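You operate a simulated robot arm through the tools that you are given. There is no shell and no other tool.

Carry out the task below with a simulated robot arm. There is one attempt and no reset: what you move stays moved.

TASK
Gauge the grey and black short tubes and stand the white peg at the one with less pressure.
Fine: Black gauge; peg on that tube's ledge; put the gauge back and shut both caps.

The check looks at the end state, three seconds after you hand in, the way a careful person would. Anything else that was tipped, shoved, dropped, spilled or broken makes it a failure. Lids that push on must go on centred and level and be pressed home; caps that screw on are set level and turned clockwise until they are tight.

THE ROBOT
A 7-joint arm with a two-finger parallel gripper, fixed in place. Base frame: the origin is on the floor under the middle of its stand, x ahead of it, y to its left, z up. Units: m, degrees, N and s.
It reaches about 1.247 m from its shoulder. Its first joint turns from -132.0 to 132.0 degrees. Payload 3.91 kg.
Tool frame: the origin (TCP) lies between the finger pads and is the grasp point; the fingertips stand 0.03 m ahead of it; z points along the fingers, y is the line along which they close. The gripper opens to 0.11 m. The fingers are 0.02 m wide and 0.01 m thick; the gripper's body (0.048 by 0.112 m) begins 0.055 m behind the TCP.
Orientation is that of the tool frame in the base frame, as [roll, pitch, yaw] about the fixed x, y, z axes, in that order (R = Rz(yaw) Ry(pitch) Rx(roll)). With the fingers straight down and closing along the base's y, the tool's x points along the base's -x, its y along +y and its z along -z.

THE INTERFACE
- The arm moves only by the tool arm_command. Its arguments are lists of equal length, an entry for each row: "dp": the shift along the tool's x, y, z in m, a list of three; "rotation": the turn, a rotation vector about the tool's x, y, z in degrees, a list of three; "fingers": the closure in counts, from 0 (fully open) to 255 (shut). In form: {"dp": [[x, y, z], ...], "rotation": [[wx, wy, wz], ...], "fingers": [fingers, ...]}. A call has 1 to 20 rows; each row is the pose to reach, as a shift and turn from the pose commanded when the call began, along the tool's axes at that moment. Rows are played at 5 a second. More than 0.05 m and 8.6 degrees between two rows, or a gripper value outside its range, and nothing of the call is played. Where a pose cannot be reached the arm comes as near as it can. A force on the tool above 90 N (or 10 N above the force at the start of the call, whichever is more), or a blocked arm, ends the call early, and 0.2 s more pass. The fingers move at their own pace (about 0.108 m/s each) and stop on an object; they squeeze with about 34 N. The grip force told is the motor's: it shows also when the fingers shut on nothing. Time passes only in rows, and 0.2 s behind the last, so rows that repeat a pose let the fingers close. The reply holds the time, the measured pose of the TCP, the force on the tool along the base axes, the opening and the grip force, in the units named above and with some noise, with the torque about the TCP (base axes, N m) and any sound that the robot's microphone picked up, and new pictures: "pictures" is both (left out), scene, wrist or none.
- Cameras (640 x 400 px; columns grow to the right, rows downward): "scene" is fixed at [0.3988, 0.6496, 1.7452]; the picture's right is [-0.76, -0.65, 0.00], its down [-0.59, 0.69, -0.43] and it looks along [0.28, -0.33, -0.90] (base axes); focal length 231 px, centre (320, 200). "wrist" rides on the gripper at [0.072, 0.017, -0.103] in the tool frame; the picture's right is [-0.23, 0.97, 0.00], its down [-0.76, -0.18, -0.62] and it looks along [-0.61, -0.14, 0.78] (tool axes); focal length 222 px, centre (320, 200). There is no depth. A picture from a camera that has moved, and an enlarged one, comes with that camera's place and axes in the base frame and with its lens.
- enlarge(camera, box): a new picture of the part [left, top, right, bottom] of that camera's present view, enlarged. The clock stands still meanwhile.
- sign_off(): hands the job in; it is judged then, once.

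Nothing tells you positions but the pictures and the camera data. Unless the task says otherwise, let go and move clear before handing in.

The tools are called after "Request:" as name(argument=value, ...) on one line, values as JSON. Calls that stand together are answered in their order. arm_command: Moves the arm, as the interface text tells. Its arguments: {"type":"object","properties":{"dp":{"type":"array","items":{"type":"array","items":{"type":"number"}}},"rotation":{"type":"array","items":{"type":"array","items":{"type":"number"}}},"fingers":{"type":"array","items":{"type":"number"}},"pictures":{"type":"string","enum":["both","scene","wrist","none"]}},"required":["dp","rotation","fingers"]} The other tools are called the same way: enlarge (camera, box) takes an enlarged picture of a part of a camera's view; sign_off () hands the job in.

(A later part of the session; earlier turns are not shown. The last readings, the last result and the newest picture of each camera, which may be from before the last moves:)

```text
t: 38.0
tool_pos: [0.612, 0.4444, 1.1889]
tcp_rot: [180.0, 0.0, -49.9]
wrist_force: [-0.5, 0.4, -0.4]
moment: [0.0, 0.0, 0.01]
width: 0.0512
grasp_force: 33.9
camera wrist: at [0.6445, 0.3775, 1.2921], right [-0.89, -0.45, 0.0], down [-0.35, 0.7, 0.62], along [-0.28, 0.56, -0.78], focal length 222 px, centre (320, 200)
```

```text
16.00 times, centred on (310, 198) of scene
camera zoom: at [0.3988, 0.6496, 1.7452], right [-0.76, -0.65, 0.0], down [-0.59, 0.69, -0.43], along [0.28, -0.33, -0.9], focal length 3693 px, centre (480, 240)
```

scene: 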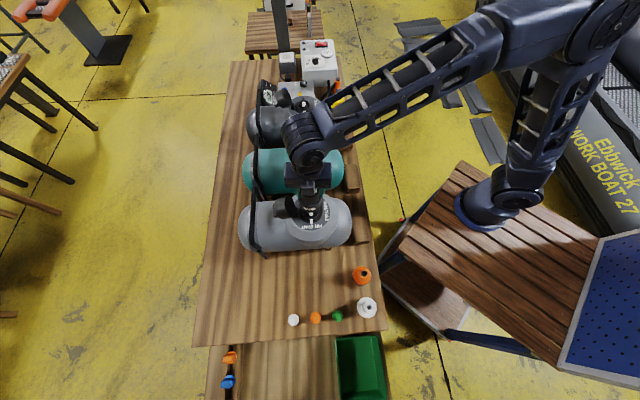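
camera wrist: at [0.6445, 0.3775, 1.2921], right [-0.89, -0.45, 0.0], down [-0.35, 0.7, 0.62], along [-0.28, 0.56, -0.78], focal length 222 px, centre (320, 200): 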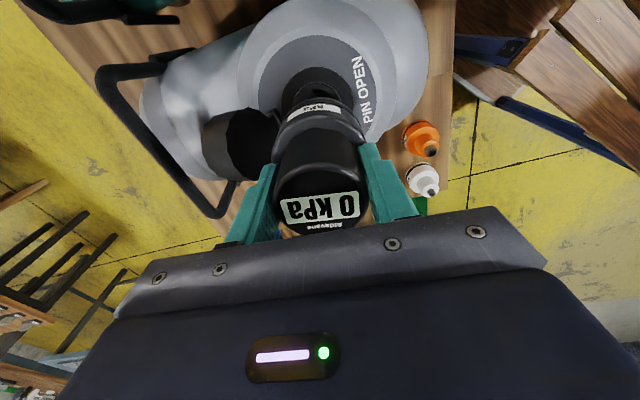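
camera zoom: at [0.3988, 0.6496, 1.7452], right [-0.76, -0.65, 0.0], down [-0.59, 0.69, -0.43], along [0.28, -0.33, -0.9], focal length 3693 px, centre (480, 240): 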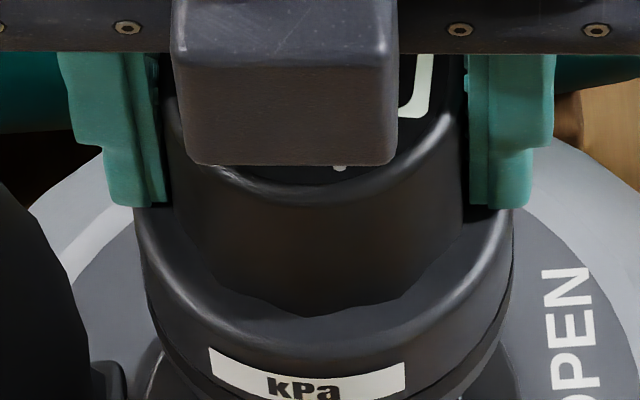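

Both labels just say "kPa". From this angle I'll check the gap under the gauge and the valve below it.

Request:
enlarge(camera="wrist", box=[240, 40, 400, 140])

Request:
enlarge(camera="scene", box=[290, 200, 330, 225])

```text
4.00 times, centred on (320, 90) of wrist
camera zoom: at [0.6445, 0.3775, 1.2921], right [-0.89, -0.45, 0.0], down [-0.35, 0.7, 0.62], along [-0.28, 0.56, -0.78], focal length 888 px, centre (320, 640)
```

zoom: 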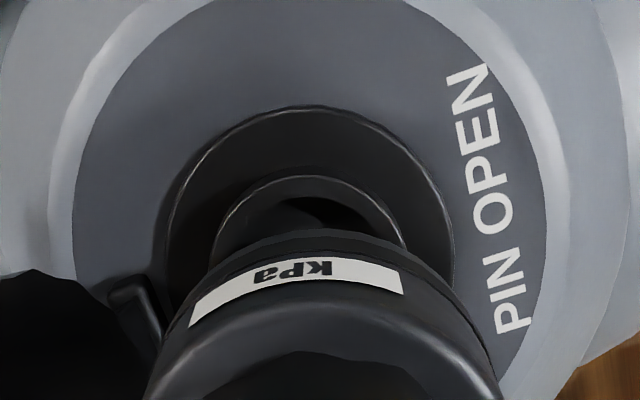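

```text
16.00 times, centred on (310, 212) of scene
camera zoom: at [0.3988, 0.6496, 1.7452], right [-0.76, -0.65, 0.0], down [-0.59, 0.69, -0.43], along [0.28, -0.33, -0.9], focal length 3693 px, centre (480, 0)
```

zoom: 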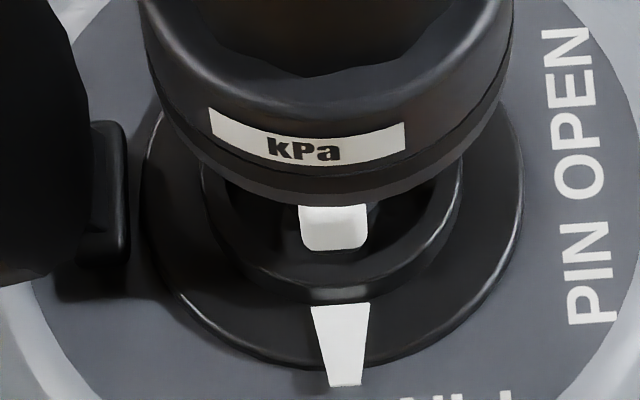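

From this side the gauge axis is clearly about 3 mm too close to the robot relative to the valve ring, so it was probably resting on top of the raised ring. I'll zoom in to measure the offset accurately.

Request:
enlarge(camera="wrist", box=[276, 60, 364, 115])

Request:
enlarge(camera="wrist", box=[264, 100, 376, 170])

```text
7.27 times, centred on (320, 88) of wrist
camera zoom: at [0.6445, 0.3775, 1.2921], right [-0.89, -0.45, 0.0], down [-0.35, 0.7, 0.62], along [-0.28, 0.56, -0.78], focal length 1615 px, centre (320, 1018)
```

zoom: 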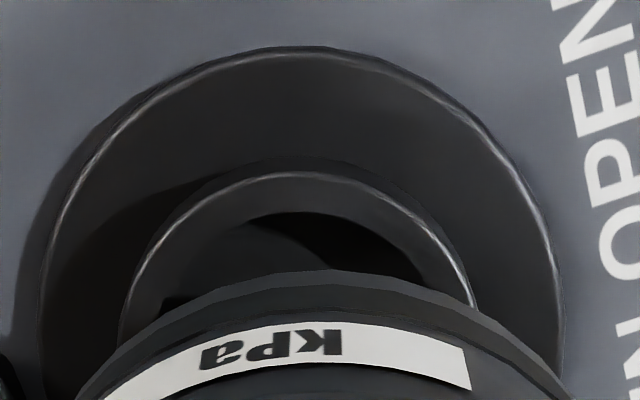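

```text
5.71 times, centred on (320, 135) of wrist
camera zoom: at [0.6445, 0.3775, 1.2921], right [-0.89, -0.45, 0.0], down [-0.35, 0.7, 0.62], along [-0.28, 0.56, -0.78], focal length 1269 px, centre (320, 571)
```

zoom: 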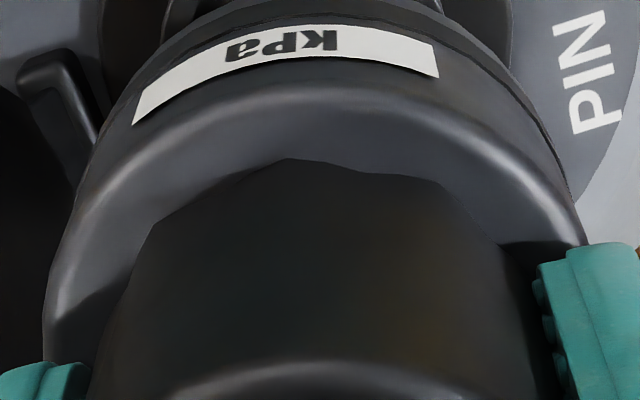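

The measured offset is clear: the gauge must move about (+2.8, +1.8) mm, outward from the robot. I'll rotate back to the orientation that keeps the fingers clear of the open cap and apply that correction.

Request:
arm_command(dp=[[0.0004, -0.0033, 0], [0.0004, -0.0033, 0], [0.0004, -0.0033, 0], [0.0004, -0.0033, 0], [0.0004, -0.0033, 0], [0.0004, -0.0033, 0], [0.0004, -0.0033, 0], [0.0004, -0.0033, 0], [0.0004, -0.0033, 0], [0.0004, -0.0033, 0], [0.0004, -0.0033, 0.04], [0.0004, -0.0033, 0.04]], rotation=[[0, 0, 8], [0, 0, 16], [0, 0, 24], [0, 0, 32], [0, 0, 40], [0, 0, 48], [0, 0, 56], [0, 0, 64], [0, 0, 72], [0, 0, 80], [0, 0, 80], [0, 0, 80]], fingers=[255, 255, 255, 255, 255, 255, 255, 255, 255, 255, 255, 255], pictures="wrist")

Request:
enlarge(camera="wrist", box=[264, 70, 376, 140])

Request:
enlarge(camera="scene", box=[290, 200, 330, 225])

```text
t: 40.6
tool_pos: [0.6148, 0.4456, 1.1504]
tcp_rot: [179.9, -0.1, -129.9]
wrist_force: [0.1, 0.4, -1.1]
moment: [0.02, -0.01, 0.02]
width: 0.0508
grasp_force: 34.3
camera wrist: at [0.554, 0.4002, 1.2537], right [-0.6, 0.8, 0.0], down [0.63, 0.47, 0.62], along [0.5, 0.37, -0.78], focal length 222 px, centre (320, 200)
```

wrist: 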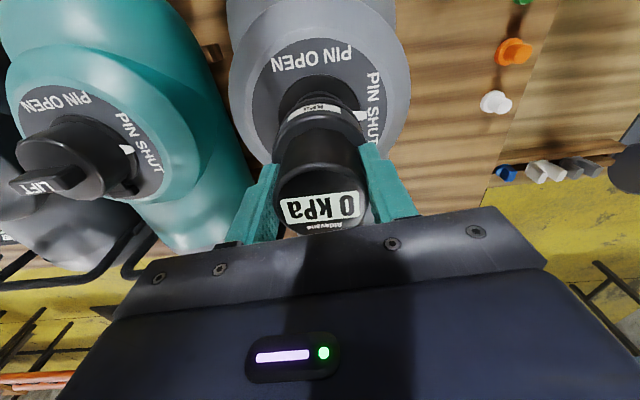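

```text
5.71 times, centred on (320, 105) of wrist
camera zoom: at [0.554, 0.4002, 1.2537], right [-0.6, 0.8, 0.0], down [0.63, 0.47, 0.62], along [0.5, 0.37, -0.78], focal length 1269 px, centre (320, 743)
```

zoom: 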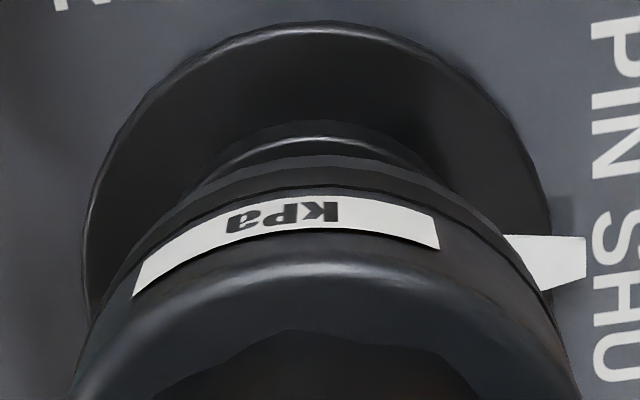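

```text
16.00 times, centred on (310, 212) of scene
camera zoom: at [0.3988, 0.6496, 1.7452], right [-0.76, -0.65, 0.0], down [-0.59, 0.69, -0.43], along [0.28, -0.33, -0.9], focal length 3693 px, centre (480, 0)
```

zoom: 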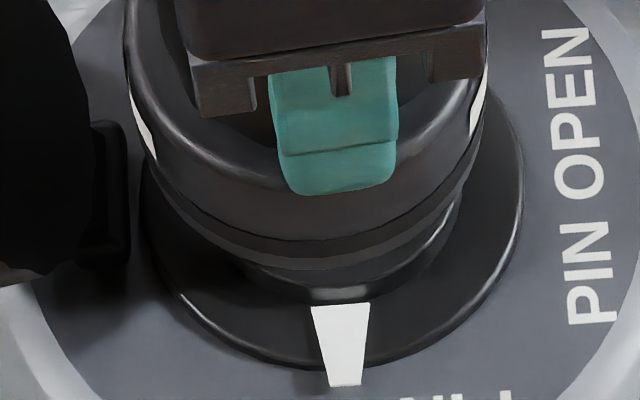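

The two cameras still disagree by about 2 mm, so the gauge may be slightly tilted in the grip. I'll take higher zooms of the foot edges.

Request:
enlarge(camera="scene", box=[296, 203, 326, 221])

Request:
enlarge(camera="scene", box=[296, 204, 308, 212])

Request:
enlarge(camera="scene", box=[312, 204, 324, 212])

```text
16.00 times, centred on (311, 212) of scene
camera zoom: at [0.3988, 0.6496, 1.7452], right [-0.76, -0.65, 0.0], down [-0.59, 0.69, -0.43], along [0.28, -0.33, -0.9], focal length 3693 px, centre (464, 8)
```

zoom: 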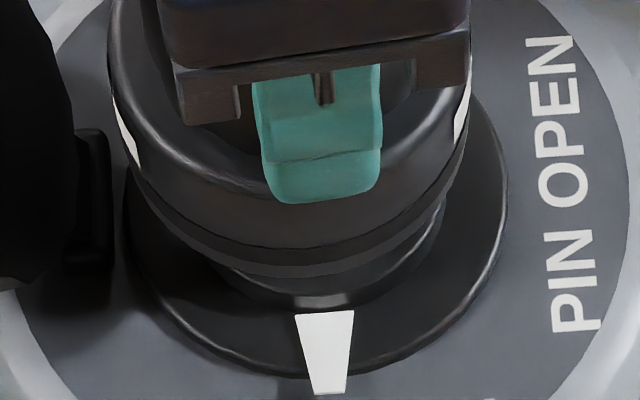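

```text
16.00 times, centred on (302, 208) of scene
camera zoom: at [0.3988, 0.6496, 1.7452], right [-0.76, -0.65, 0.0], down [-0.59, 0.69, -0.43], along [0.28, -0.33, -0.9], focal length 3693 px, centre (608, 72)
```

zoom: 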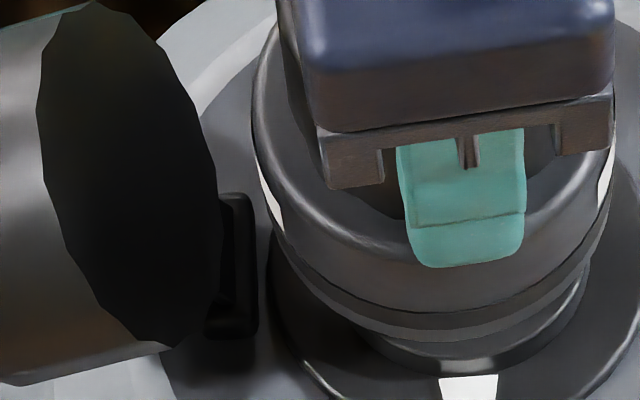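

```text
16.00 times, centred on (318, 208) of scene
camera zoom: at [0.3988, 0.6496, 1.7452], right [-0.76, -0.65, 0.0], down [-0.59, 0.69, -0.43], along [0.28, -0.33, -0.9], focal length 3693 px, centre (352, 72)
```

zoom: 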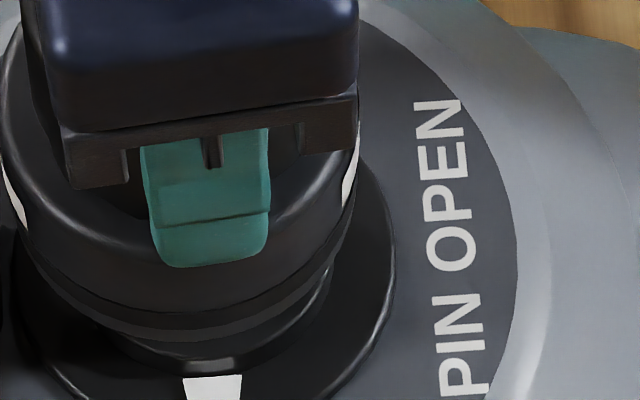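

The scene view puts the gauge about 2 mm too far outward, while the wrist view puts it at zero. I'll split the difference with 1 mm inward and probe gently. If it drops past the previous stop height, it is going over the ring.

Request:
arm_command(dp=[[0.001, 0, 0.015], [0.001, 0, 0.028], [0.001, 0, 0.034], [0.001, 0, 0.036], [0.001, 0, 0.038], [0.001, 0, 0.038]], rotation=[[0, 0, 0], [0, 0, 0], [0, 0, 0], [0, 0, 0], [0, 0, 0], [0, 0, 0]], fingers=[255, 255, 255, 255, 255, 255], pictures="none")

```text
t: 42.0
tool_pos: [0.6145, 0.4449, 1.1124]
tcp_rot: [180.0, 0.1, -130.0]
wrist_force: [0.5, -0.9, 12.7]
moment: [-0.35, 0.3, 0.06]
width: 0.0509
grasp_force: 33.9
```

Contact again, and the torque shows it is now on the robot side of the rim. So the gauge should move inward and slightly towards +y. I'll retreat a few mm, shift and probe again.

Request:
arm_command(dp=[[0, 0, -0.004], [0.0012, 0.001, -0.004], [0.0012, 0.001, -0.001], [0.0012, 0.001, 0.0], [0.0012, 0.001, 0.001], [0.0012, 0.001, 0.001]], rotation=[[0, 0, 0], [0, 0, 0], [0, 0, 0], [0, 0, 0], [0, 0, 0], [0, 0, 0]], fingers=[255, 255, 255, 255, 255, 255], pictures="none")

```text
t: 43.4
tool_pos: [0.6142, 0.4441, 1.1122]
tcp_rot: [-180.0, 0.2, -129.9]
wrist_force: [3.4, -2.5, 31.9]
moment: [-0.81, 0.43, 0.08]
width: 0.0508
grasp_force: 34.1
```

The contact point is still on the robot side, so I'll move further inward and probe again.

Request:
arm_command(dp=[[0, 0, -0.005], [0.002, 0, -0.005], [0.002, 0, -0.002], [0.002, 0, -0.001], [0.002, 0, 0.0], [0.002, 0, 0.0]], rotation=[[0, 0, 0], [0, 0, 0], [0, 0, 0], [0, 0, 0], [0, 0, 0], [0, 0, 0]], fingers=[255, 255, 255, 255, 255, 255], pictures="none")

```text
t: 44.8
tool_pos: [0.6119, 0.4433, 1.1118]
tcp_rot: [-180.0, 0.1, -130.0]
wrist_force: [5.5, -3.8, 27.4]
moment: [-0.54, 0.29, 0.1]
width: 0.0507
grasp_force: 33.5
```

The stop height doesn't change with these offsets. Rechecking the geometry, the gauge foot does reach the flange in all of them, so it is over the ring. I'll read the display here before trying anything else.

Request:
enlarge(camera="wrist", box=[240, 80, 400, 240])

Request:
enlarge(camera="scene", box=[290, 200, 330, 225])

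```text
2.50 times, centred on (320, 160) of wrist
camera zoom: at [0.5506, 0.3974, 1.2147], right [-0.6, 0.8, 0.0], down [0.62, 0.47, 0.62], along [0.5, 0.37, -0.78], focal length 555 px, centre (320, 300)
```

zoom: 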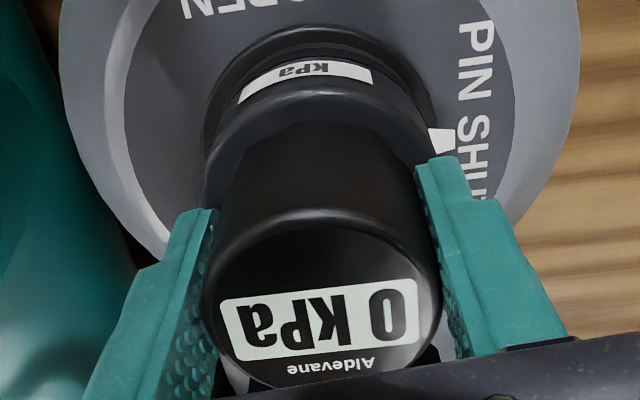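

```text
16.00 times, centred on (310, 212) of scene
camera zoom: at [0.3988, 0.6496, 1.7452], right [-0.76, -0.65, 0.0], down [-0.59, 0.69, -0.43], along [0.28, -0.33, -0.9], focal length 3693 px, centre (480, 0)
```

zoom: 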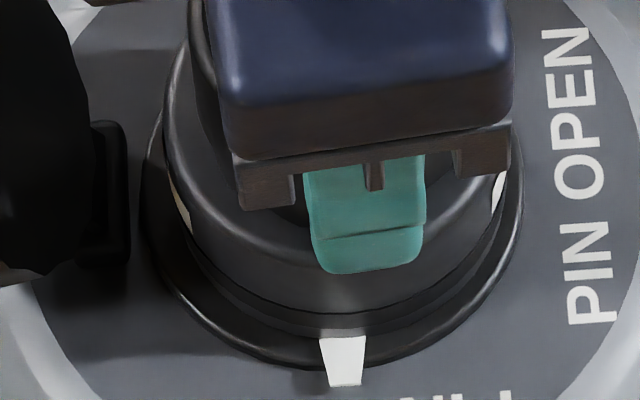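

Still 0 kPa. The pin is in the SHUT position, and the gauge may have to be pushed on and turned so that it engages the pin's T-bar. I'll recentre, keep a light press, and try a small counter-clockwise turn while watching torque and display.

Request:
arm_command(dp=[[0, 0, -0.002], [-0.0024, 0, -0.002], [-0.0024, 0, -0.001], [-0.0024, 0, -0.0006], [-0.0024, 0, -0.0006]], rotation=[[0, 0, 0], [0, 0, 0], [0, 0, 0], [0, 0, 0], [0, 0, 0]], fingers=[255, 255, 255, 255, 255], pictures="none")

Request:
enlarge(camera="wrist", box=[240, 80, 400, 240])

Request:
enlarge(camera="scene", box=[290, 200, 330, 225])

```text
t: 46.0
tool_pos: [0.6123, 0.445, 1.1122]
tcp_rot: [-180.0, 0.1, -129.9]
wrist_force: [-6.8, -7.5, 30.3]
moment: [-0.38, 0.43, 0.15]
width: 0.0507
grasp_force: 34.2
```

```text
2.50 times, centred on (320, 160) of wrist
camera zoom: at [0.5514, 0.3991, 1.2147], right [-0.6, 0.8, 0.0], down [0.62, 0.47, 0.62], along [0.5, 0.37, -0.78], focal length 555 px, centre (320, 300)
```

zoom: 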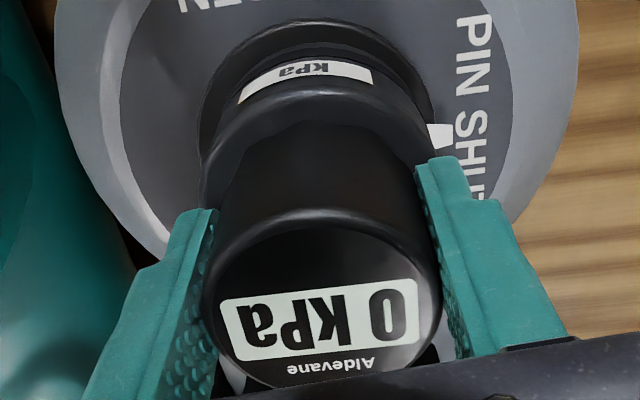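

```text
16.00 times, centred on (310, 212) of scene
camera zoom: at [0.3988, 0.6496, 1.7452], right [-0.76, -0.65, 0.0], down [-0.59, 0.69, -0.43], along [0.28, -0.33, -0.9], focal length 3693 px, centre (480, 0)
```

zoom: 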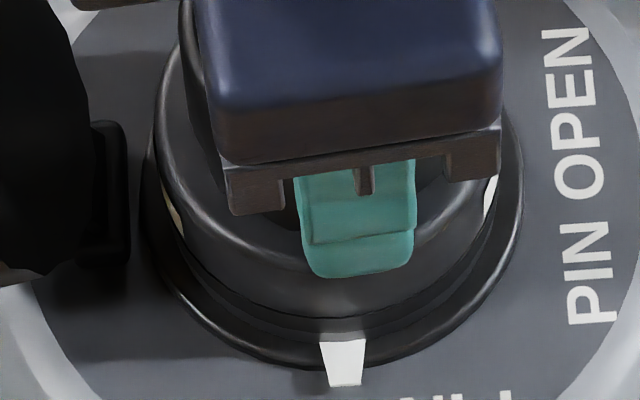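

Now concentric in the scene view, but the press is 30 N. I'll ease off slightly and make a small 24° counter-clockwise twist.

Request:
arm_command(dp=[[0, 0, -0.0012], [0, 0, -0.0012], [-0.0002, -0.0003, -0.0012], [-0.0004, -0.0006, -0.0012], [-0.0006, -0.0009, -0.0012], [-0.0006, -0.0009, -0.0012]], rotation=[[0, 0, 0], [0, 0, 0], [0, 0, -8], [0, 0, -16], [0, 0, -24], [0, 0, -24]], fingers=[255, 255, 255, 255, 255, 255], pictures="none")

Request:
enlarge(camera="wrist", box=[240, 80, 400, 240])

Request:
enlarge(camera="scene", box=[290, 200, 330, 225])

```text
t: 47.4
tool_pos: [0.6156, 0.4456, 1.1126]
tcp_rot: [-180.0, 0.0, -105.9]
wrist_force: [3.6, -0.9, 7.1]
moment: [0.14, -0.36, -0.11]
width: 0.0511
grasp_force: 34.0
```

```text
2.50 times, centred on (320, 160) of wrist
camera zoom: at [0.5768, 0.3789, 1.2148], right [-0.87, 0.49, 0.0], down [0.38, 0.68, 0.62], along [0.3, 0.54, -0.78], focal length 555 px, centre (320, 300)
```

zoom: 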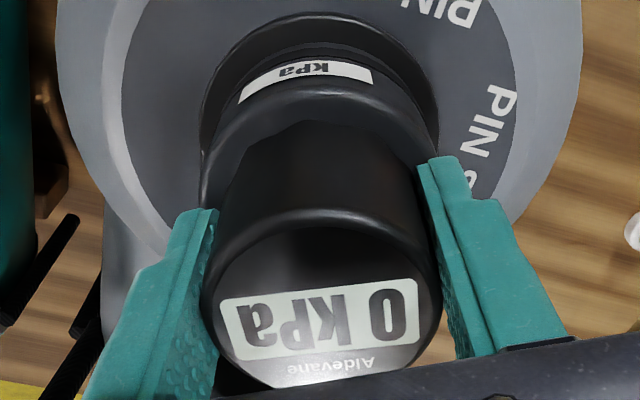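

```text
16.00 times, centred on (310, 212) of scene
camera zoom: at [0.3988, 0.6496, 1.7452], right [-0.76, -0.65, 0.0], down [-0.59, 0.69, -0.43], along [0.28, -0.33, -0.9], focal length 3693 px, centre (480, 0)
```

zoom: 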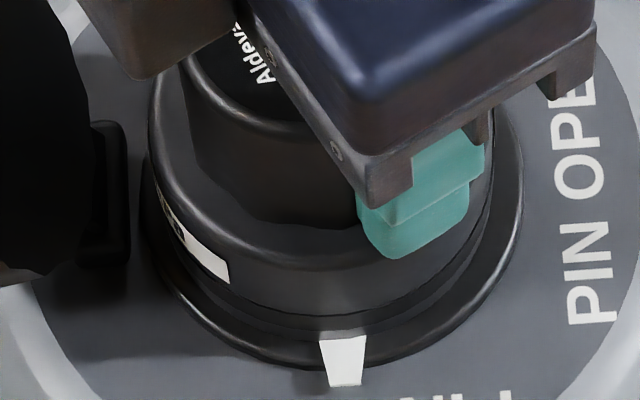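

The gauge turned freely and the display is unchanged. I'll continue the turn to about 90° and check again.

Request:
arm_command(dp=[[0, -0.0003, 0.0], [0, -0.0006, 0.0], [0, -0.0009, 0.0], [0, -0.0012, 0.0], [0, -0.0015, 0.0], [0, -0.0017, 0.0], [0, -0.0018, 0.0], [0, -0.0018, 0.0]], rotation=[[0, 0, -8], [0, 0, -16], [0, 0, -24], [0, 0, -32], [0, 0, -40], [0, 0, -48], [0, 0, -56], [0, 0, -56]], fingers=[255, 255, 255, 255, 255, 255, 255, 255], pictures="none")

Request:
enlarge(camera="wrist", box=[240, 80, 400, 240])

Request:
enlarge(camera="scene", box=[290, 200, 330, 225])

```text
t: 49.2
tool_pos: [0.6158, 0.4445, 1.1119]
tcp_rot: [-180.0, 0.0, -49.9]
wrist_force: [0.2, -1.1, 1.3]
moment: [-0.01, -0.06, -0.01]
width: 0.0508
grasp_force: 34.1
```

```text
2.50 times, centred on (320, 160) of wrist
camera zoom: at [0.6482, 0.377, 1.2149], right [-0.89, -0.45, 0.0], down [-0.35, 0.7, 0.62], along [-0.28, 0.56, -0.78], focal length 555 px, centre (320, 300)
```

zoom: 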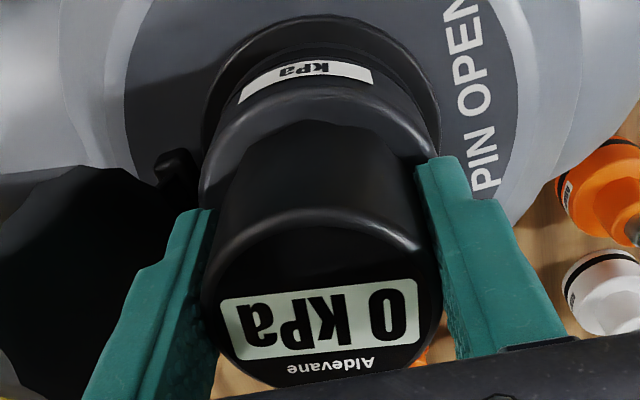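

```text
16.00 times, centred on (310, 212) of scene
camera zoom: at [0.3988, 0.6496, 1.7452], right [-0.76, -0.65, 0.0], down [-0.59, 0.69, -0.43], along [0.28, -0.33, -0.9], focal length 3693 px, centre (480, 0)
```

zoom: 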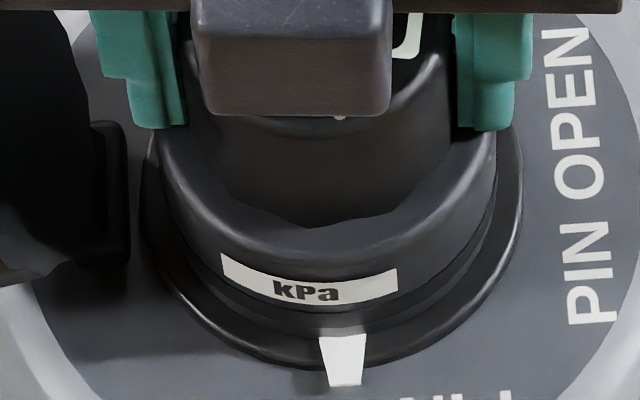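

Still 0 kPa after a 90° turn. I need to know whether there is a small gap between the gauge foot and the flange, so I'll zoom in on the rims from this side.

Request:
enlarge(camera="wrist", box=[284, 80, 356, 125])

Request:
enlarge(camera="scene", box=[298, 212, 322, 227])

Request:
enlarge(camera="wrist", box=[260, 90, 300, 115])

```text
8.89 times, centred on (320, 102) of wrist
camera zoom: at [0.6482, 0.377, 1.2149], right [-0.89, -0.45, 0.0], down [-0.35, 0.7, 0.62], along [-0.28, 0.56, -0.78], focal length 1974 px, centre (320, 1067)
```

zoom: 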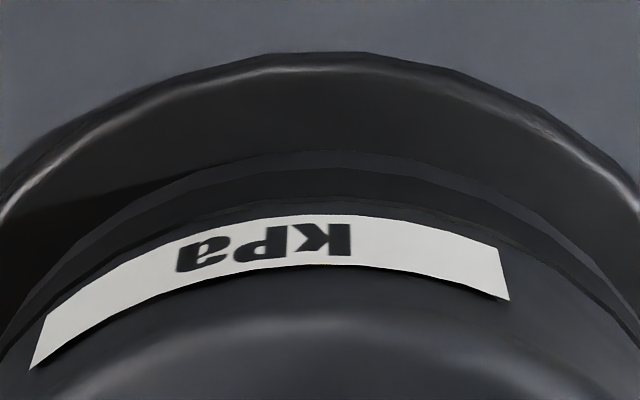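

```text
16.00 times, centred on (310, 220) of scene
camera zoom: at [0.3988, 0.6496, 1.7452], right [-0.76, -0.65, 0.0], down [-0.59, 0.69, -0.43], along [0.28, -0.33, -0.9], focal length 3693 px, centre (480, -112)
```

zoom: 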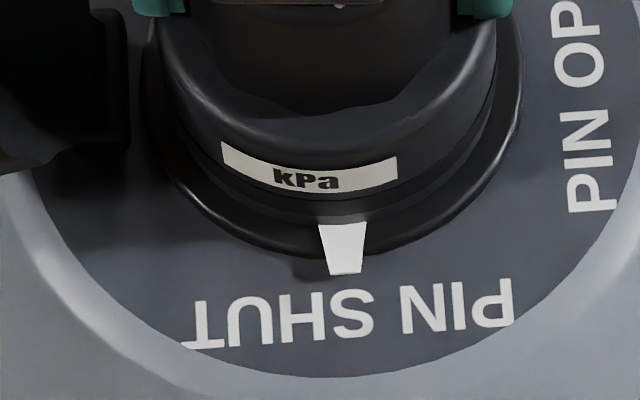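

```text
16.00 times, centred on (280, 102) of wrist
camera zoom: at [0.6482, 0.377, 1.2149], right [-0.89, -0.45, 0.0], down [-0.35, 0.7, 0.62], along [-0.28, 0.56, -0.78], focal length 3554 px, centre (960, 1760)
```

zoom: 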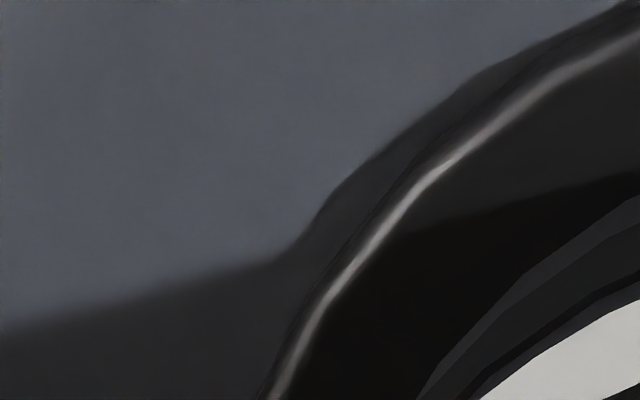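

I can't settle whether there's a small gap from these views. I'll lift off and check whether the T-bar turned with the gauge.

Request:
arm_command(dp=[[0, 0, -0.01], [0, 0, -0.03], [0, 0, -0.06], [0, 0, -0.09], [0, 0, -0.09]], rotation=[[0, 0, 0], [0, 0, 0], [0, 0, 0], [0, 0, 0], [0, 0, 0]], fingers=[255, 255, 255, 255, 255], pictures="scene")

Request:
enlarge(camera="scene", box=[290, 195, 330, 220])

Request:
enlarge(camera="wrist", box=[264, 50, 376, 120])

```text
t: 50.4
tool_pos: [0.6156, 0.4417, 1.2019]
tcp_rot: [-180.0, 0.0, -49.9]
wrist_force: [0.6, -0.2, -1.8]
moment: [0.0, -0.04, -0.04]
width: 0.051
grasp_force: 34.2
```

scene: 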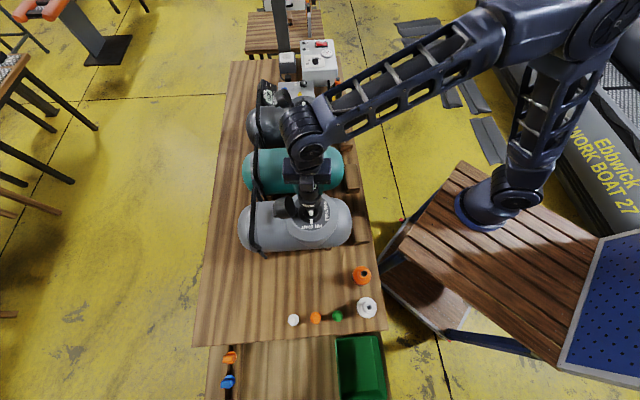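

```text
16.00 times, centred on (310, 208) of scene
camera zoom: at [0.3988, 0.6496, 1.7452], right [-0.76, -0.65, 0.0], down [-0.59, 0.69, -0.43], along [0.28, -0.33, -0.9], focal length 3693 px, centre (480, 80)
```

zoom: 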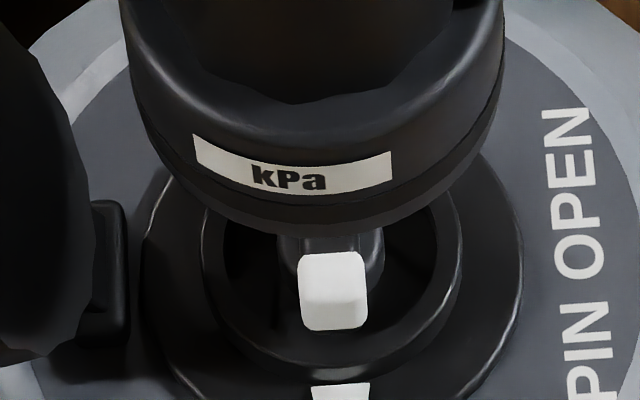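

```text
5.71 times, centred on (320, 85) of wrist
camera zoom: at [0.6484, 0.3753, 1.3046], right [-0.89, -0.45, 0.0], down [-0.35, 0.7, 0.62], along [-0.28, 0.56, -0.78], focal length 1269 px, centre (320, 857)
```

zoom: 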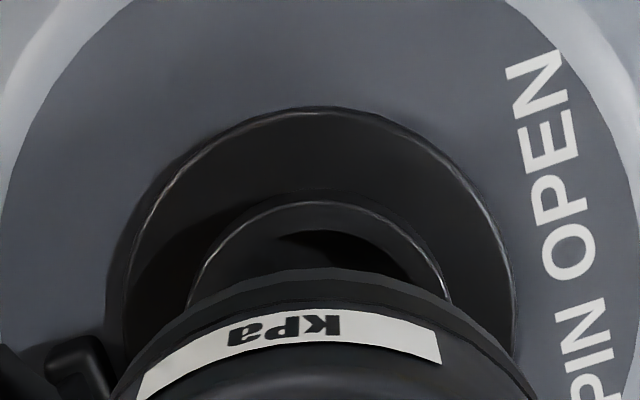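

The T-bar did not move, so the gauge doesn't engage it. I need to see the gauge's underside, so I'll lift it well clear and tilt it towards the scene camera.

Request:
arm_command(dp=[[0.012, 0.01, -0.045], [0.026, 0.02, -0.09], [0.04, 0.032, -0.13], [0.0535, 0.0429, -0.138], [0.0669, 0.0538, -0.146], [0.0804, 0.0647, -0.154], [0.0938, 0.0756, -0.162], [0.1073, 0.0865, -0.17], [0.1207, 0.0975, -0.178], [0.1342, 0.1084, -0.186], [0.1476, 0.1193, -0.194], [0.1611, 0.1302, -0.202], [0.1745, 0.1411, -0.21], [0.188, 0.152, -0.218]], rotation=[[0, 0, 0], [0, 0, 0], [0, 0, 0], [2.26, -7.86, 0], [4.53, -15.7, 0], [6.8, -23.6, 0], [9.05, -31.5, 0], [11.3, -39.3, 0], [13.6, -47.2, 0], [15.8, -55, 0], [18.1, -62.9, 0], [20.4, -70.8, 0], [22.6, -78.6, 0], [24.9, -86.5, 0]], fingers=[255, 255, 255, 255, 255, 255, 255, 255, 255, 255, 255, 255, 255, 255], pictures="scene")

```text
t: 53.4
tool_pos: [0.621, 0.1994, 1.4213]
tcp_rot: [-89.6, 74.0, 24.3]
wrist_force: [-0.7, 0.2, -1.8]
moment: [-0.02, 0.0, -0.02]
width: 0.0508
grasp_force: 33.9
```

scene: 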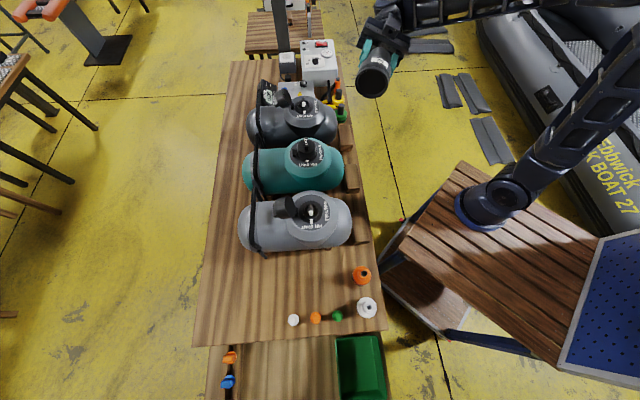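

The gauge's underside now faces the scene camera, so I'll zoom in on it.

Request:
enlarge(camera="scene", box=[350, 55, 400, 105])

Request:
enlarge(camera="scene", box=[354, 66, 394, 91])

Request:
enlarge(camera="scene", box=[285, 190, 335, 220])

```text
8.00 times, centred on (375, 80) of scene
camera zoom: at [0.3988, 0.6496, 1.7452], right [-0.76, -0.65, 0.0], down [-0.59, 0.69, -0.43], along [0.28, -0.33, -0.9], focal length 1847 px, centre (-120, 1160)
```

zoom: 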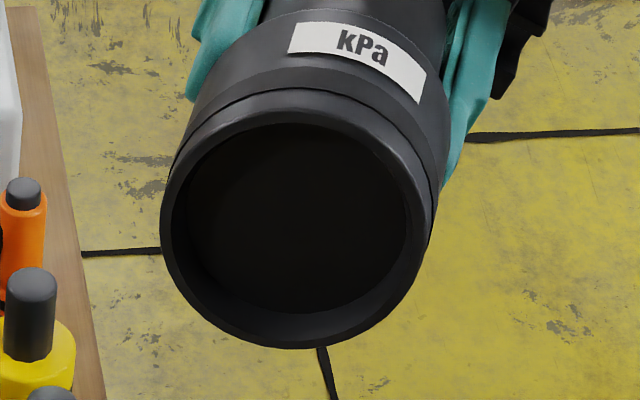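

```text
16.00 times, centred on (374, 78) of scene
camera zoom: at [0.3988, 0.6496, 1.7452], right [-0.76, -0.65, 0.0], down [-0.59, 0.69, -0.43], along [0.28, -0.33, -0.9], focal length 3693 px, centre (-544, 2144)
```

zoom: 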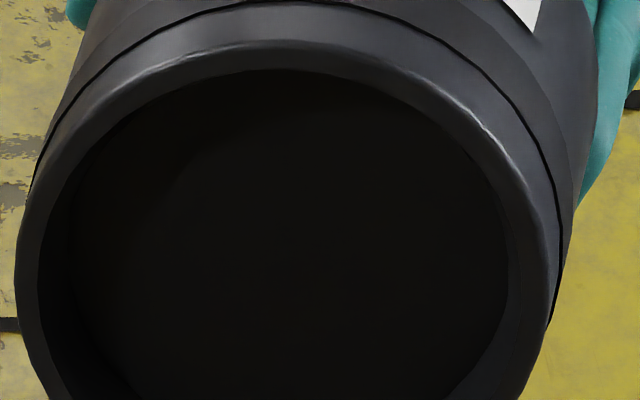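

```text
12.80 times, centred on (310, 205) of scene
camera zoom: at [0.3988, 0.6496, 1.7452], right [-0.76, -0.65, 0.0], down [-0.59, 0.69, -0.43], along [0.28, -0.33, -0.9], focal length 2954 px, centre (448, 136)
```

zoom: 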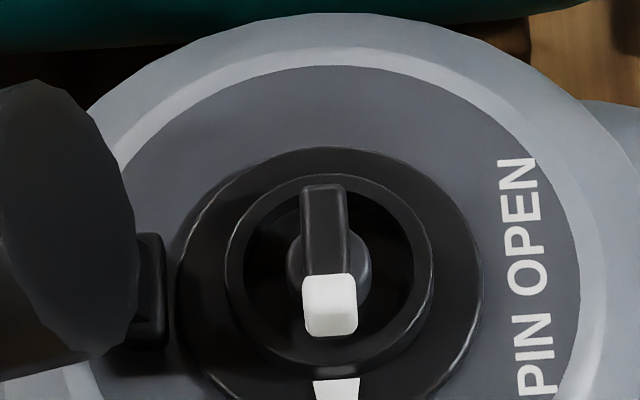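

The underside is a plain open cup with a chamfered mouth of roughly 55 mm, so it simply slips over the Ø52 mm ring with about 1 mm of clearance all round. It may be jammed slightly tilted in my grip. I'll bring it upright, set it on the valve, release it to settle level, then press it home from above. First, upright again.

Request:
arm_command(dp=[[0.0096, -0.0043, 0.016], [0.0191, -0.0086, 0.0319], [0.0287, -0.0128, 0.0479], [0.0382, -0.0171, 0.0638], [0.0478, -0.0214, 0.0798], [0.0574, -0.0257, 0.0957], [0.0669, -0.03, 0.1117], [0.0765, -0.0342, 0.1276], [0.086, -0.0385, 0.1436], [0.0956, -0.0428, 0.1595], [0.1052, -0.0471, 0.1755], [0.1052, -0.0471, 0.1755]], rotation=[[-2.26, 7.86, 0], [-4.53, 15.7, 0], [-6.8, 23.6, 0], [-9.05, 31.5, 0], [-11.3, 39.3, 0], [-13.6, 47.2, 0], [-15.8, 55, 0], [-18.1, 62.9, 0], [-20.4, 70.8, 0], [-22.6, 78.6, 0], [-24.9, 86.5, 0], [-24.9, 86.5, 0]], fingers=[255, 255, 255, 255, 255, 255, 255, 255, 255, 255, 255, 255], pictures="none")

```text
t: 56.0
tool_pos: [0.6174, 0.3944, 1.3335]
tcp_rot: [-180.0, -0.2, -50.0]
wrist_force: [-0.1, 0.5, -1.7]
moment: [0.01, -0.01, -0.01]
width: 0.0507
grasp_force: 33.8
```

Request:
arm_command(dp=[[-0.0042, -0.0028, 0], [-0.0083, -0.0057, 0], [-0.0125, -0.0085, 0], [-0.0167, -0.0113, 0], [-0.0209, -0.0142, 0], [-0.025, -0.017, 0], [-0.0292, -0.0198, 0], [-0.0334, -0.0226, 0], [-0.0375, -0.0255, 0], [-0.0417, -0.0283, 0], [-0.0417, -0.0283, 0.045], [-0.0417, -0.0283, 0.09], [-0.0417, -0.0283, 0.135], [-0.0417, -0.0283, 0.1735], [-0.0417, -0.0283, 0.1735], [-0.0417, -0.0283, 0.1735]], rotation=[[0, 0, 8], [0, 0, 16], [0, 0, 24], [0, 0, 32], [0, 0, 40], [0, 0, 48], [0, 0, 56], [0, 0, 64], [0, 0, 72], [0, 0, 80], [0, 0, 80], [0, 0, 80], [0, 0, 80], [0, 0, 80], [0, 0, 80], [0, 0, 80]], fingers=[255, 255, 255, 255, 255, 255, 255, 255, 255, 255, 255, 255, 255, 255, 255, 255], pictures="wrist")

Request:
enlarge(camera="wrist", box=[264, 70, 376, 140])

Request:
enlarge(camera="scene", box=[290, 200, 330, 225])

```text
t: 59.4
tool_pos: [0.6077, 0.4439, 1.1582]
tcp_rot: [-179.9, -0.1, -130.1]
wrist_force: [0.8, 0.1, -0.9]
moment: [0.01, 0.02, -0.01]
width: 0.0508
grasp_force: 34.5
camera wrist: at [0.5469, 0.3987, 1.2598], right [-0.6, 0.8, 0.0], down [0.63, 0.47, 0.62], along [0.5, 0.37, -0.78], focal length 222 px, centre (320, 200)
```

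wrist: 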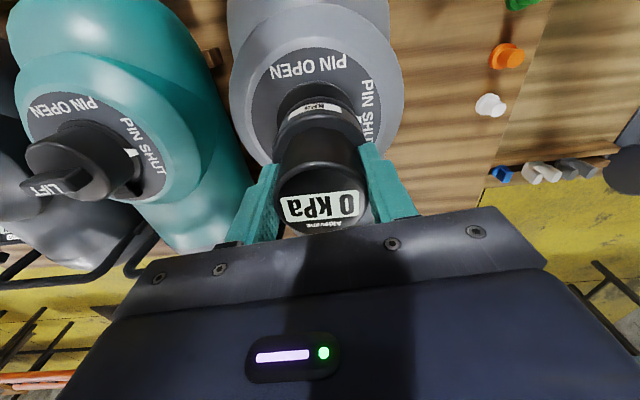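

```text
5.71 times, centred on (320, 105) of wrist
camera zoom: at [0.5469, 0.3987, 1.2598], right [-0.6, 0.8, 0.0], down [0.63, 0.47, 0.62], along [0.5, 0.37, -0.78], focal length 1269 px, centre (320, 743)
```

zoom: 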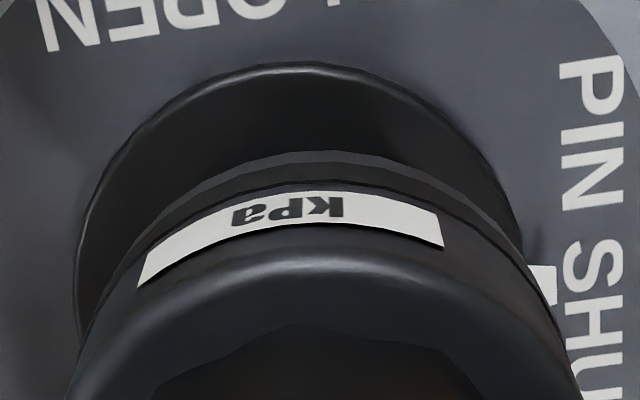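

```text
16.00 times, centred on (310, 212) of scene
camera zoom: at [0.3988, 0.6496, 1.7452], right [-0.76, -0.65, 0.0], down [-0.59, 0.69, -0.43], along [0.28, -0.33, -0.9], focal length 3693 px, centre (480, 0)
```

zoom: 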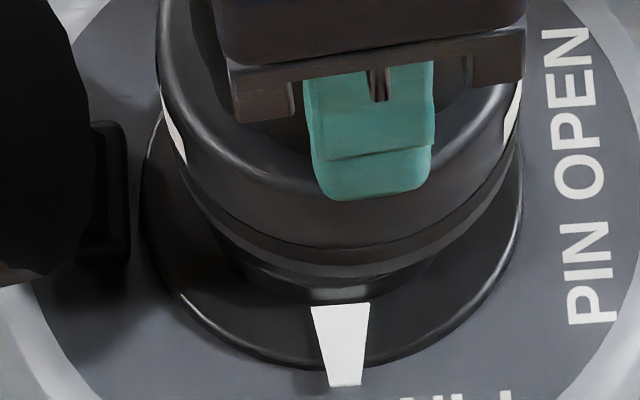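

The hover position is about 6.5 mm off in base x. I'll correct that and verify in both cameras.

Request:
arm_command(dp=[[-0.0022, -0.0025, 0], [-0.0043, -0.0049, 0.01], [-0.0043, -0.0049, 0.02], [-0.0043, -0.0049, 0.02]], rotation=[[0, 0, 0], [0, 0, 0], [0, 0, 0], [0, 0, 0]], fingers=[255, 255, 255, 255], pictures="none")

Request:
enlarge(camera="wrist", box=[264, 70, 376, 140])

Request:
enlarge(camera="scene", box=[290, 200, 330, 225])

```text
t: 60.4
tool_pos: [0.6179, 0.4432, 1.1379]
tcp_rot: [-179.9, 0.0, -129.9]
wrist_force: [0.0, 0.4, -1.7]
moment: [-0.02, -0.02, 0.02]
width: 0.0508
grasp_force: 33.6
```

```text
5.71 times, centred on (320, 105) of wrist
camera zoom: at [0.5563, 0.3976, 1.2414], right [-0.6, 0.8, 0.0], down [0.63, 0.47, 0.62], along [0.5, 0.37, -0.78], focal length 1269 px, centre (320, 743)
```

zoom: 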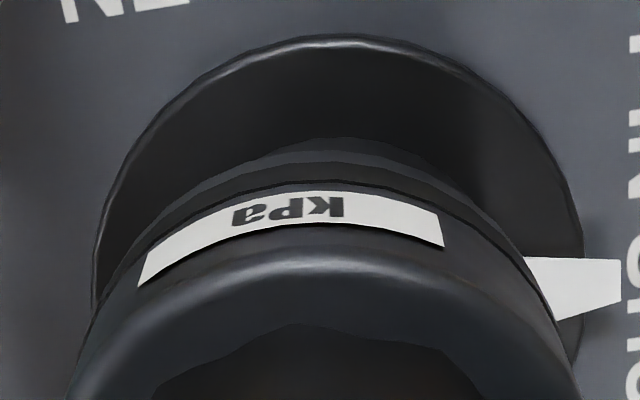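

```text
16.00 times, centred on (310, 212) of scene
camera zoom: at [0.3988, 0.6496, 1.7452], right [-0.76, -0.65, 0.0], down [-0.59, 0.69, -0.43], along [0.28, -0.33, -0.9], focal length 3693 px, centre (480, 0)
```

zoom: 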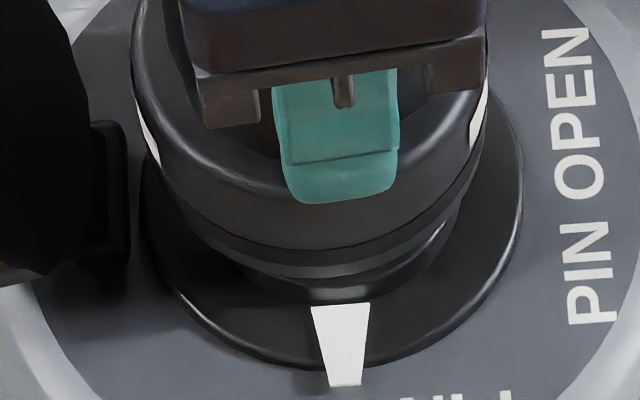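

The arm hadn't fully settled before, so it overshot. I'll apply a small counter-correction and hold it to settle.

Request:
arm_command(dp=[[0.0015, 0.0032, 0], [0.0015, 0.0032, 0], [0.0015, 0.0032, 0], [0.0015, 0.0032, 0], [0.0015, 0.0032, 0]], rotation=[[0, 0, 0], [0, 0, 0], [0, 0, 0], [0, 0, 0], [0, 0, 0]], fingers=[255, 255, 255, 255, 255], pictures="none")

Request:
enlarge(camera="wrist", box=[264, 70, 376, 140])

Request:
enlarge(camera="scene", box=[290, 200, 330, 225])

```text
t: 61.6
tool_pos: [0.6148, 0.4436, 1.1385]
tcp_rot: [-180.0, 0.1, -130.1]
wrist_force: [-1.0, 0.1, -2.1]
moment: [-0.03, 0.0, 0.0]
width: 0.0507
grasp_force: 34.2
```

```text
5.71 times, centred on (320, 105) of wrist
camera zoom: at [0.5531, 0.3985, 1.241], right [-0.6, 0.8, 0.0], down [0.63, 0.47, 0.62], along [0.5, 0.37, -0.78], focal length 1269 px, centre (320, 743)
```

zoom: 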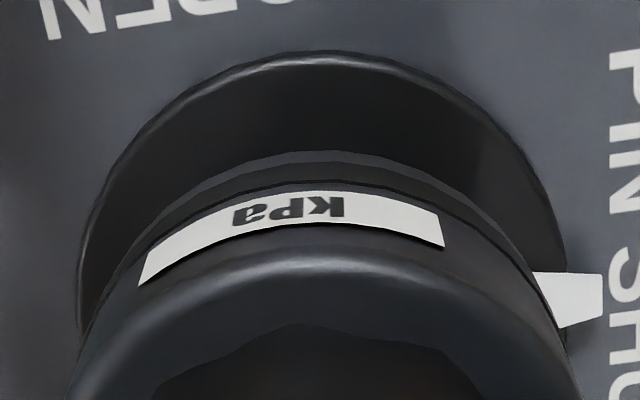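

```text
16.00 times, centred on (310, 212) of scene
camera zoom: at [0.3988, 0.6496, 1.7452], right [-0.76, -0.65, 0.0], down [-0.59, 0.69, -0.43], along [0.28, -0.33, -0.9], focal length 3693 px, centre (480, 0)
```

zoom: 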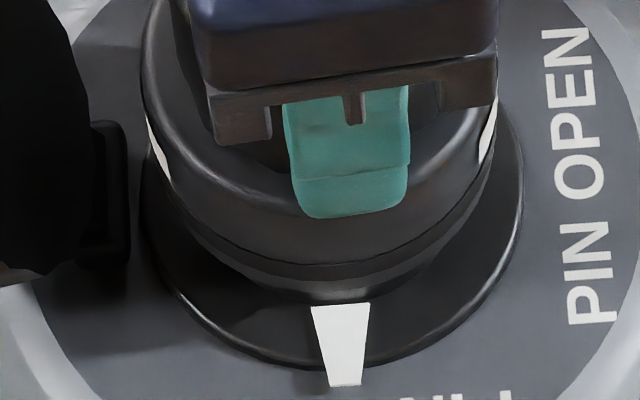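

Both cameras now agree the gauge is concentric with the valve. I'll lower it straight down.

Request:
arm_command(dp=[[0, 0, 0.008], [0, 0, 0.016], [0, 0, 0.021], [0, 0, 0.024], [0, 0, 0.026], [0, 0, 0.026]], rotation=[[0, 0, 0], [0, 0, 0], [0, 0, 0], [0, 0, 0], [0, 0, 0], [0, 0, 0]], fingers=[255, 255, 255, 255, 255, 255], pictures="none")

Request:
enlarge(camera="wrist", box=[240, 80, 400, 240])

Request:
enlarge(camera="scene", box=[290, 200, 330, 225])

```text
t: 63.0
tool_pos: [0.6153, 0.4454, 1.1119]
tcp_rot: [-180.0, 0.0, -130.0]
wrist_force: [0.6, -0.9, 6.2]
moment: [-0.16, 0.23, 0.09]
width: 0.0508
grasp_force: 34.4
```

```text
2.50 times, centred on (320, 160) of wrist
camera zoom: at [0.5542, 0.3994, 1.2162], right [-0.6, 0.8, 0.0], down [0.63, 0.47, 0.62], along [0.5, 0.37, -0.78], focal length 555 px, centre (320, 300)
```

zoom: 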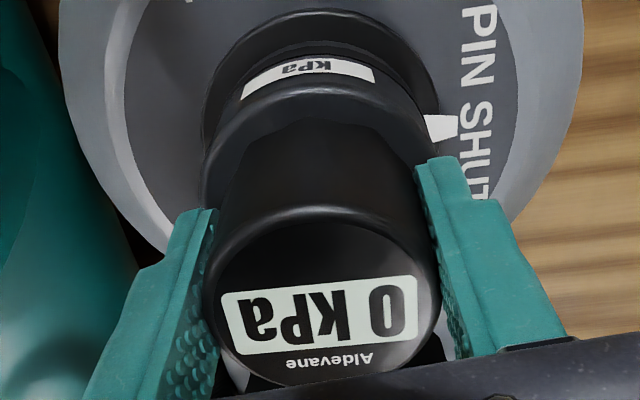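

```text
16.00 times, centred on (310, 212) of scene
camera zoom: at [0.3988, 0.6496, 1.7452], right [-0.76, -0.65, 0.0], down [-0.59, 0.69, -0.43], along [0.28, -0.33, -0.9], focal length 3693 px, centre (480, 0)
```

zoom: 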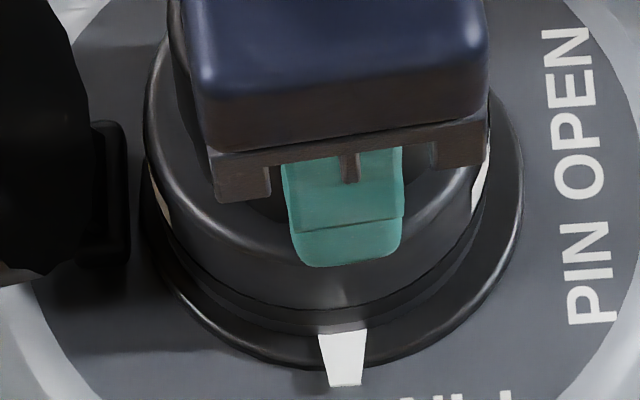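

On the way down the arm drifted about 1.8 mm outward. I'll raise it a bit, correct, lower again and check before releasing.

Request:
arm_command(dp=[[0, 0, -0.004], [0.0018, 0, -0.004], [0.0018, 0, -0.004], [0.0018, 0, -0.002], [0.0018, 0, 0], [0.0018, 0, 0], [0.0018, 0, 0]], rotation=[[0, 0, 0], [0, 0, 0], [0, 0, 0], [0, 0, 0], [0, 0, 0], [0, 0, 0], [0, 0, 0]], fingers=[255, 255, 255, 255, 255, 255, 255], pictures="none")

Request:
enlarge(camera="scene", box=[290, 200, 330, 225])

Request:
enlarge(camera="wrist", box=[264, 80, 376, 150])

```text
t: 64.6
tool_pos: [0.6144, 0.4432, 1.1132]
tcp_rot: [180.0, 0.1, -129.9]
wrist_force: [-0.8, -0.1, 11.6]
moment: [0.02, 0.27, 0.15]
width: 0.0509
grasp_force: 33.8
```

```text
16.00 times, centred on (310, 212) of scene
camera zoom: at [0.3988, 0.6496, 1.7452], right [-0.76, -0.65, 0.0], down [-0.59, 0.69, -0.43], along [0.28, -0.33, -0.9], focal length 3693 px, centre (480, 0)
```

zoom: 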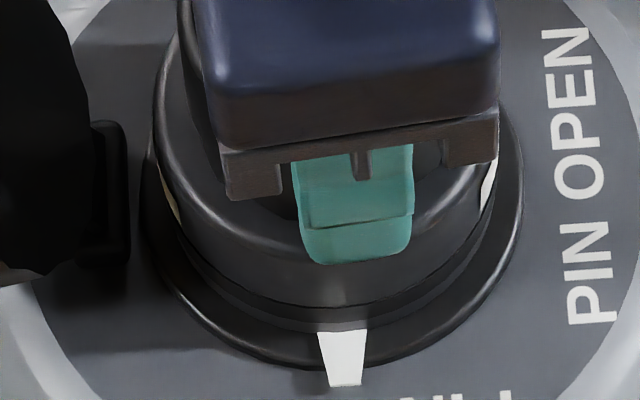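

```text
5.71 times, centred on (320, 115) of wrist
camera zoom: at [0.5531, 0.3978, 1.2161], right [-0.6, 0.8, 0.0], down [0.63, 0.47, 0.62], along [0.5, 0.37, -0.78], focal length 1269 px, centre (320, 686)
```

zoom: 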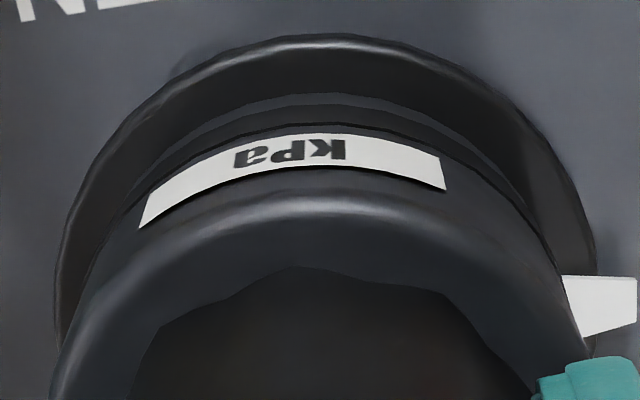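

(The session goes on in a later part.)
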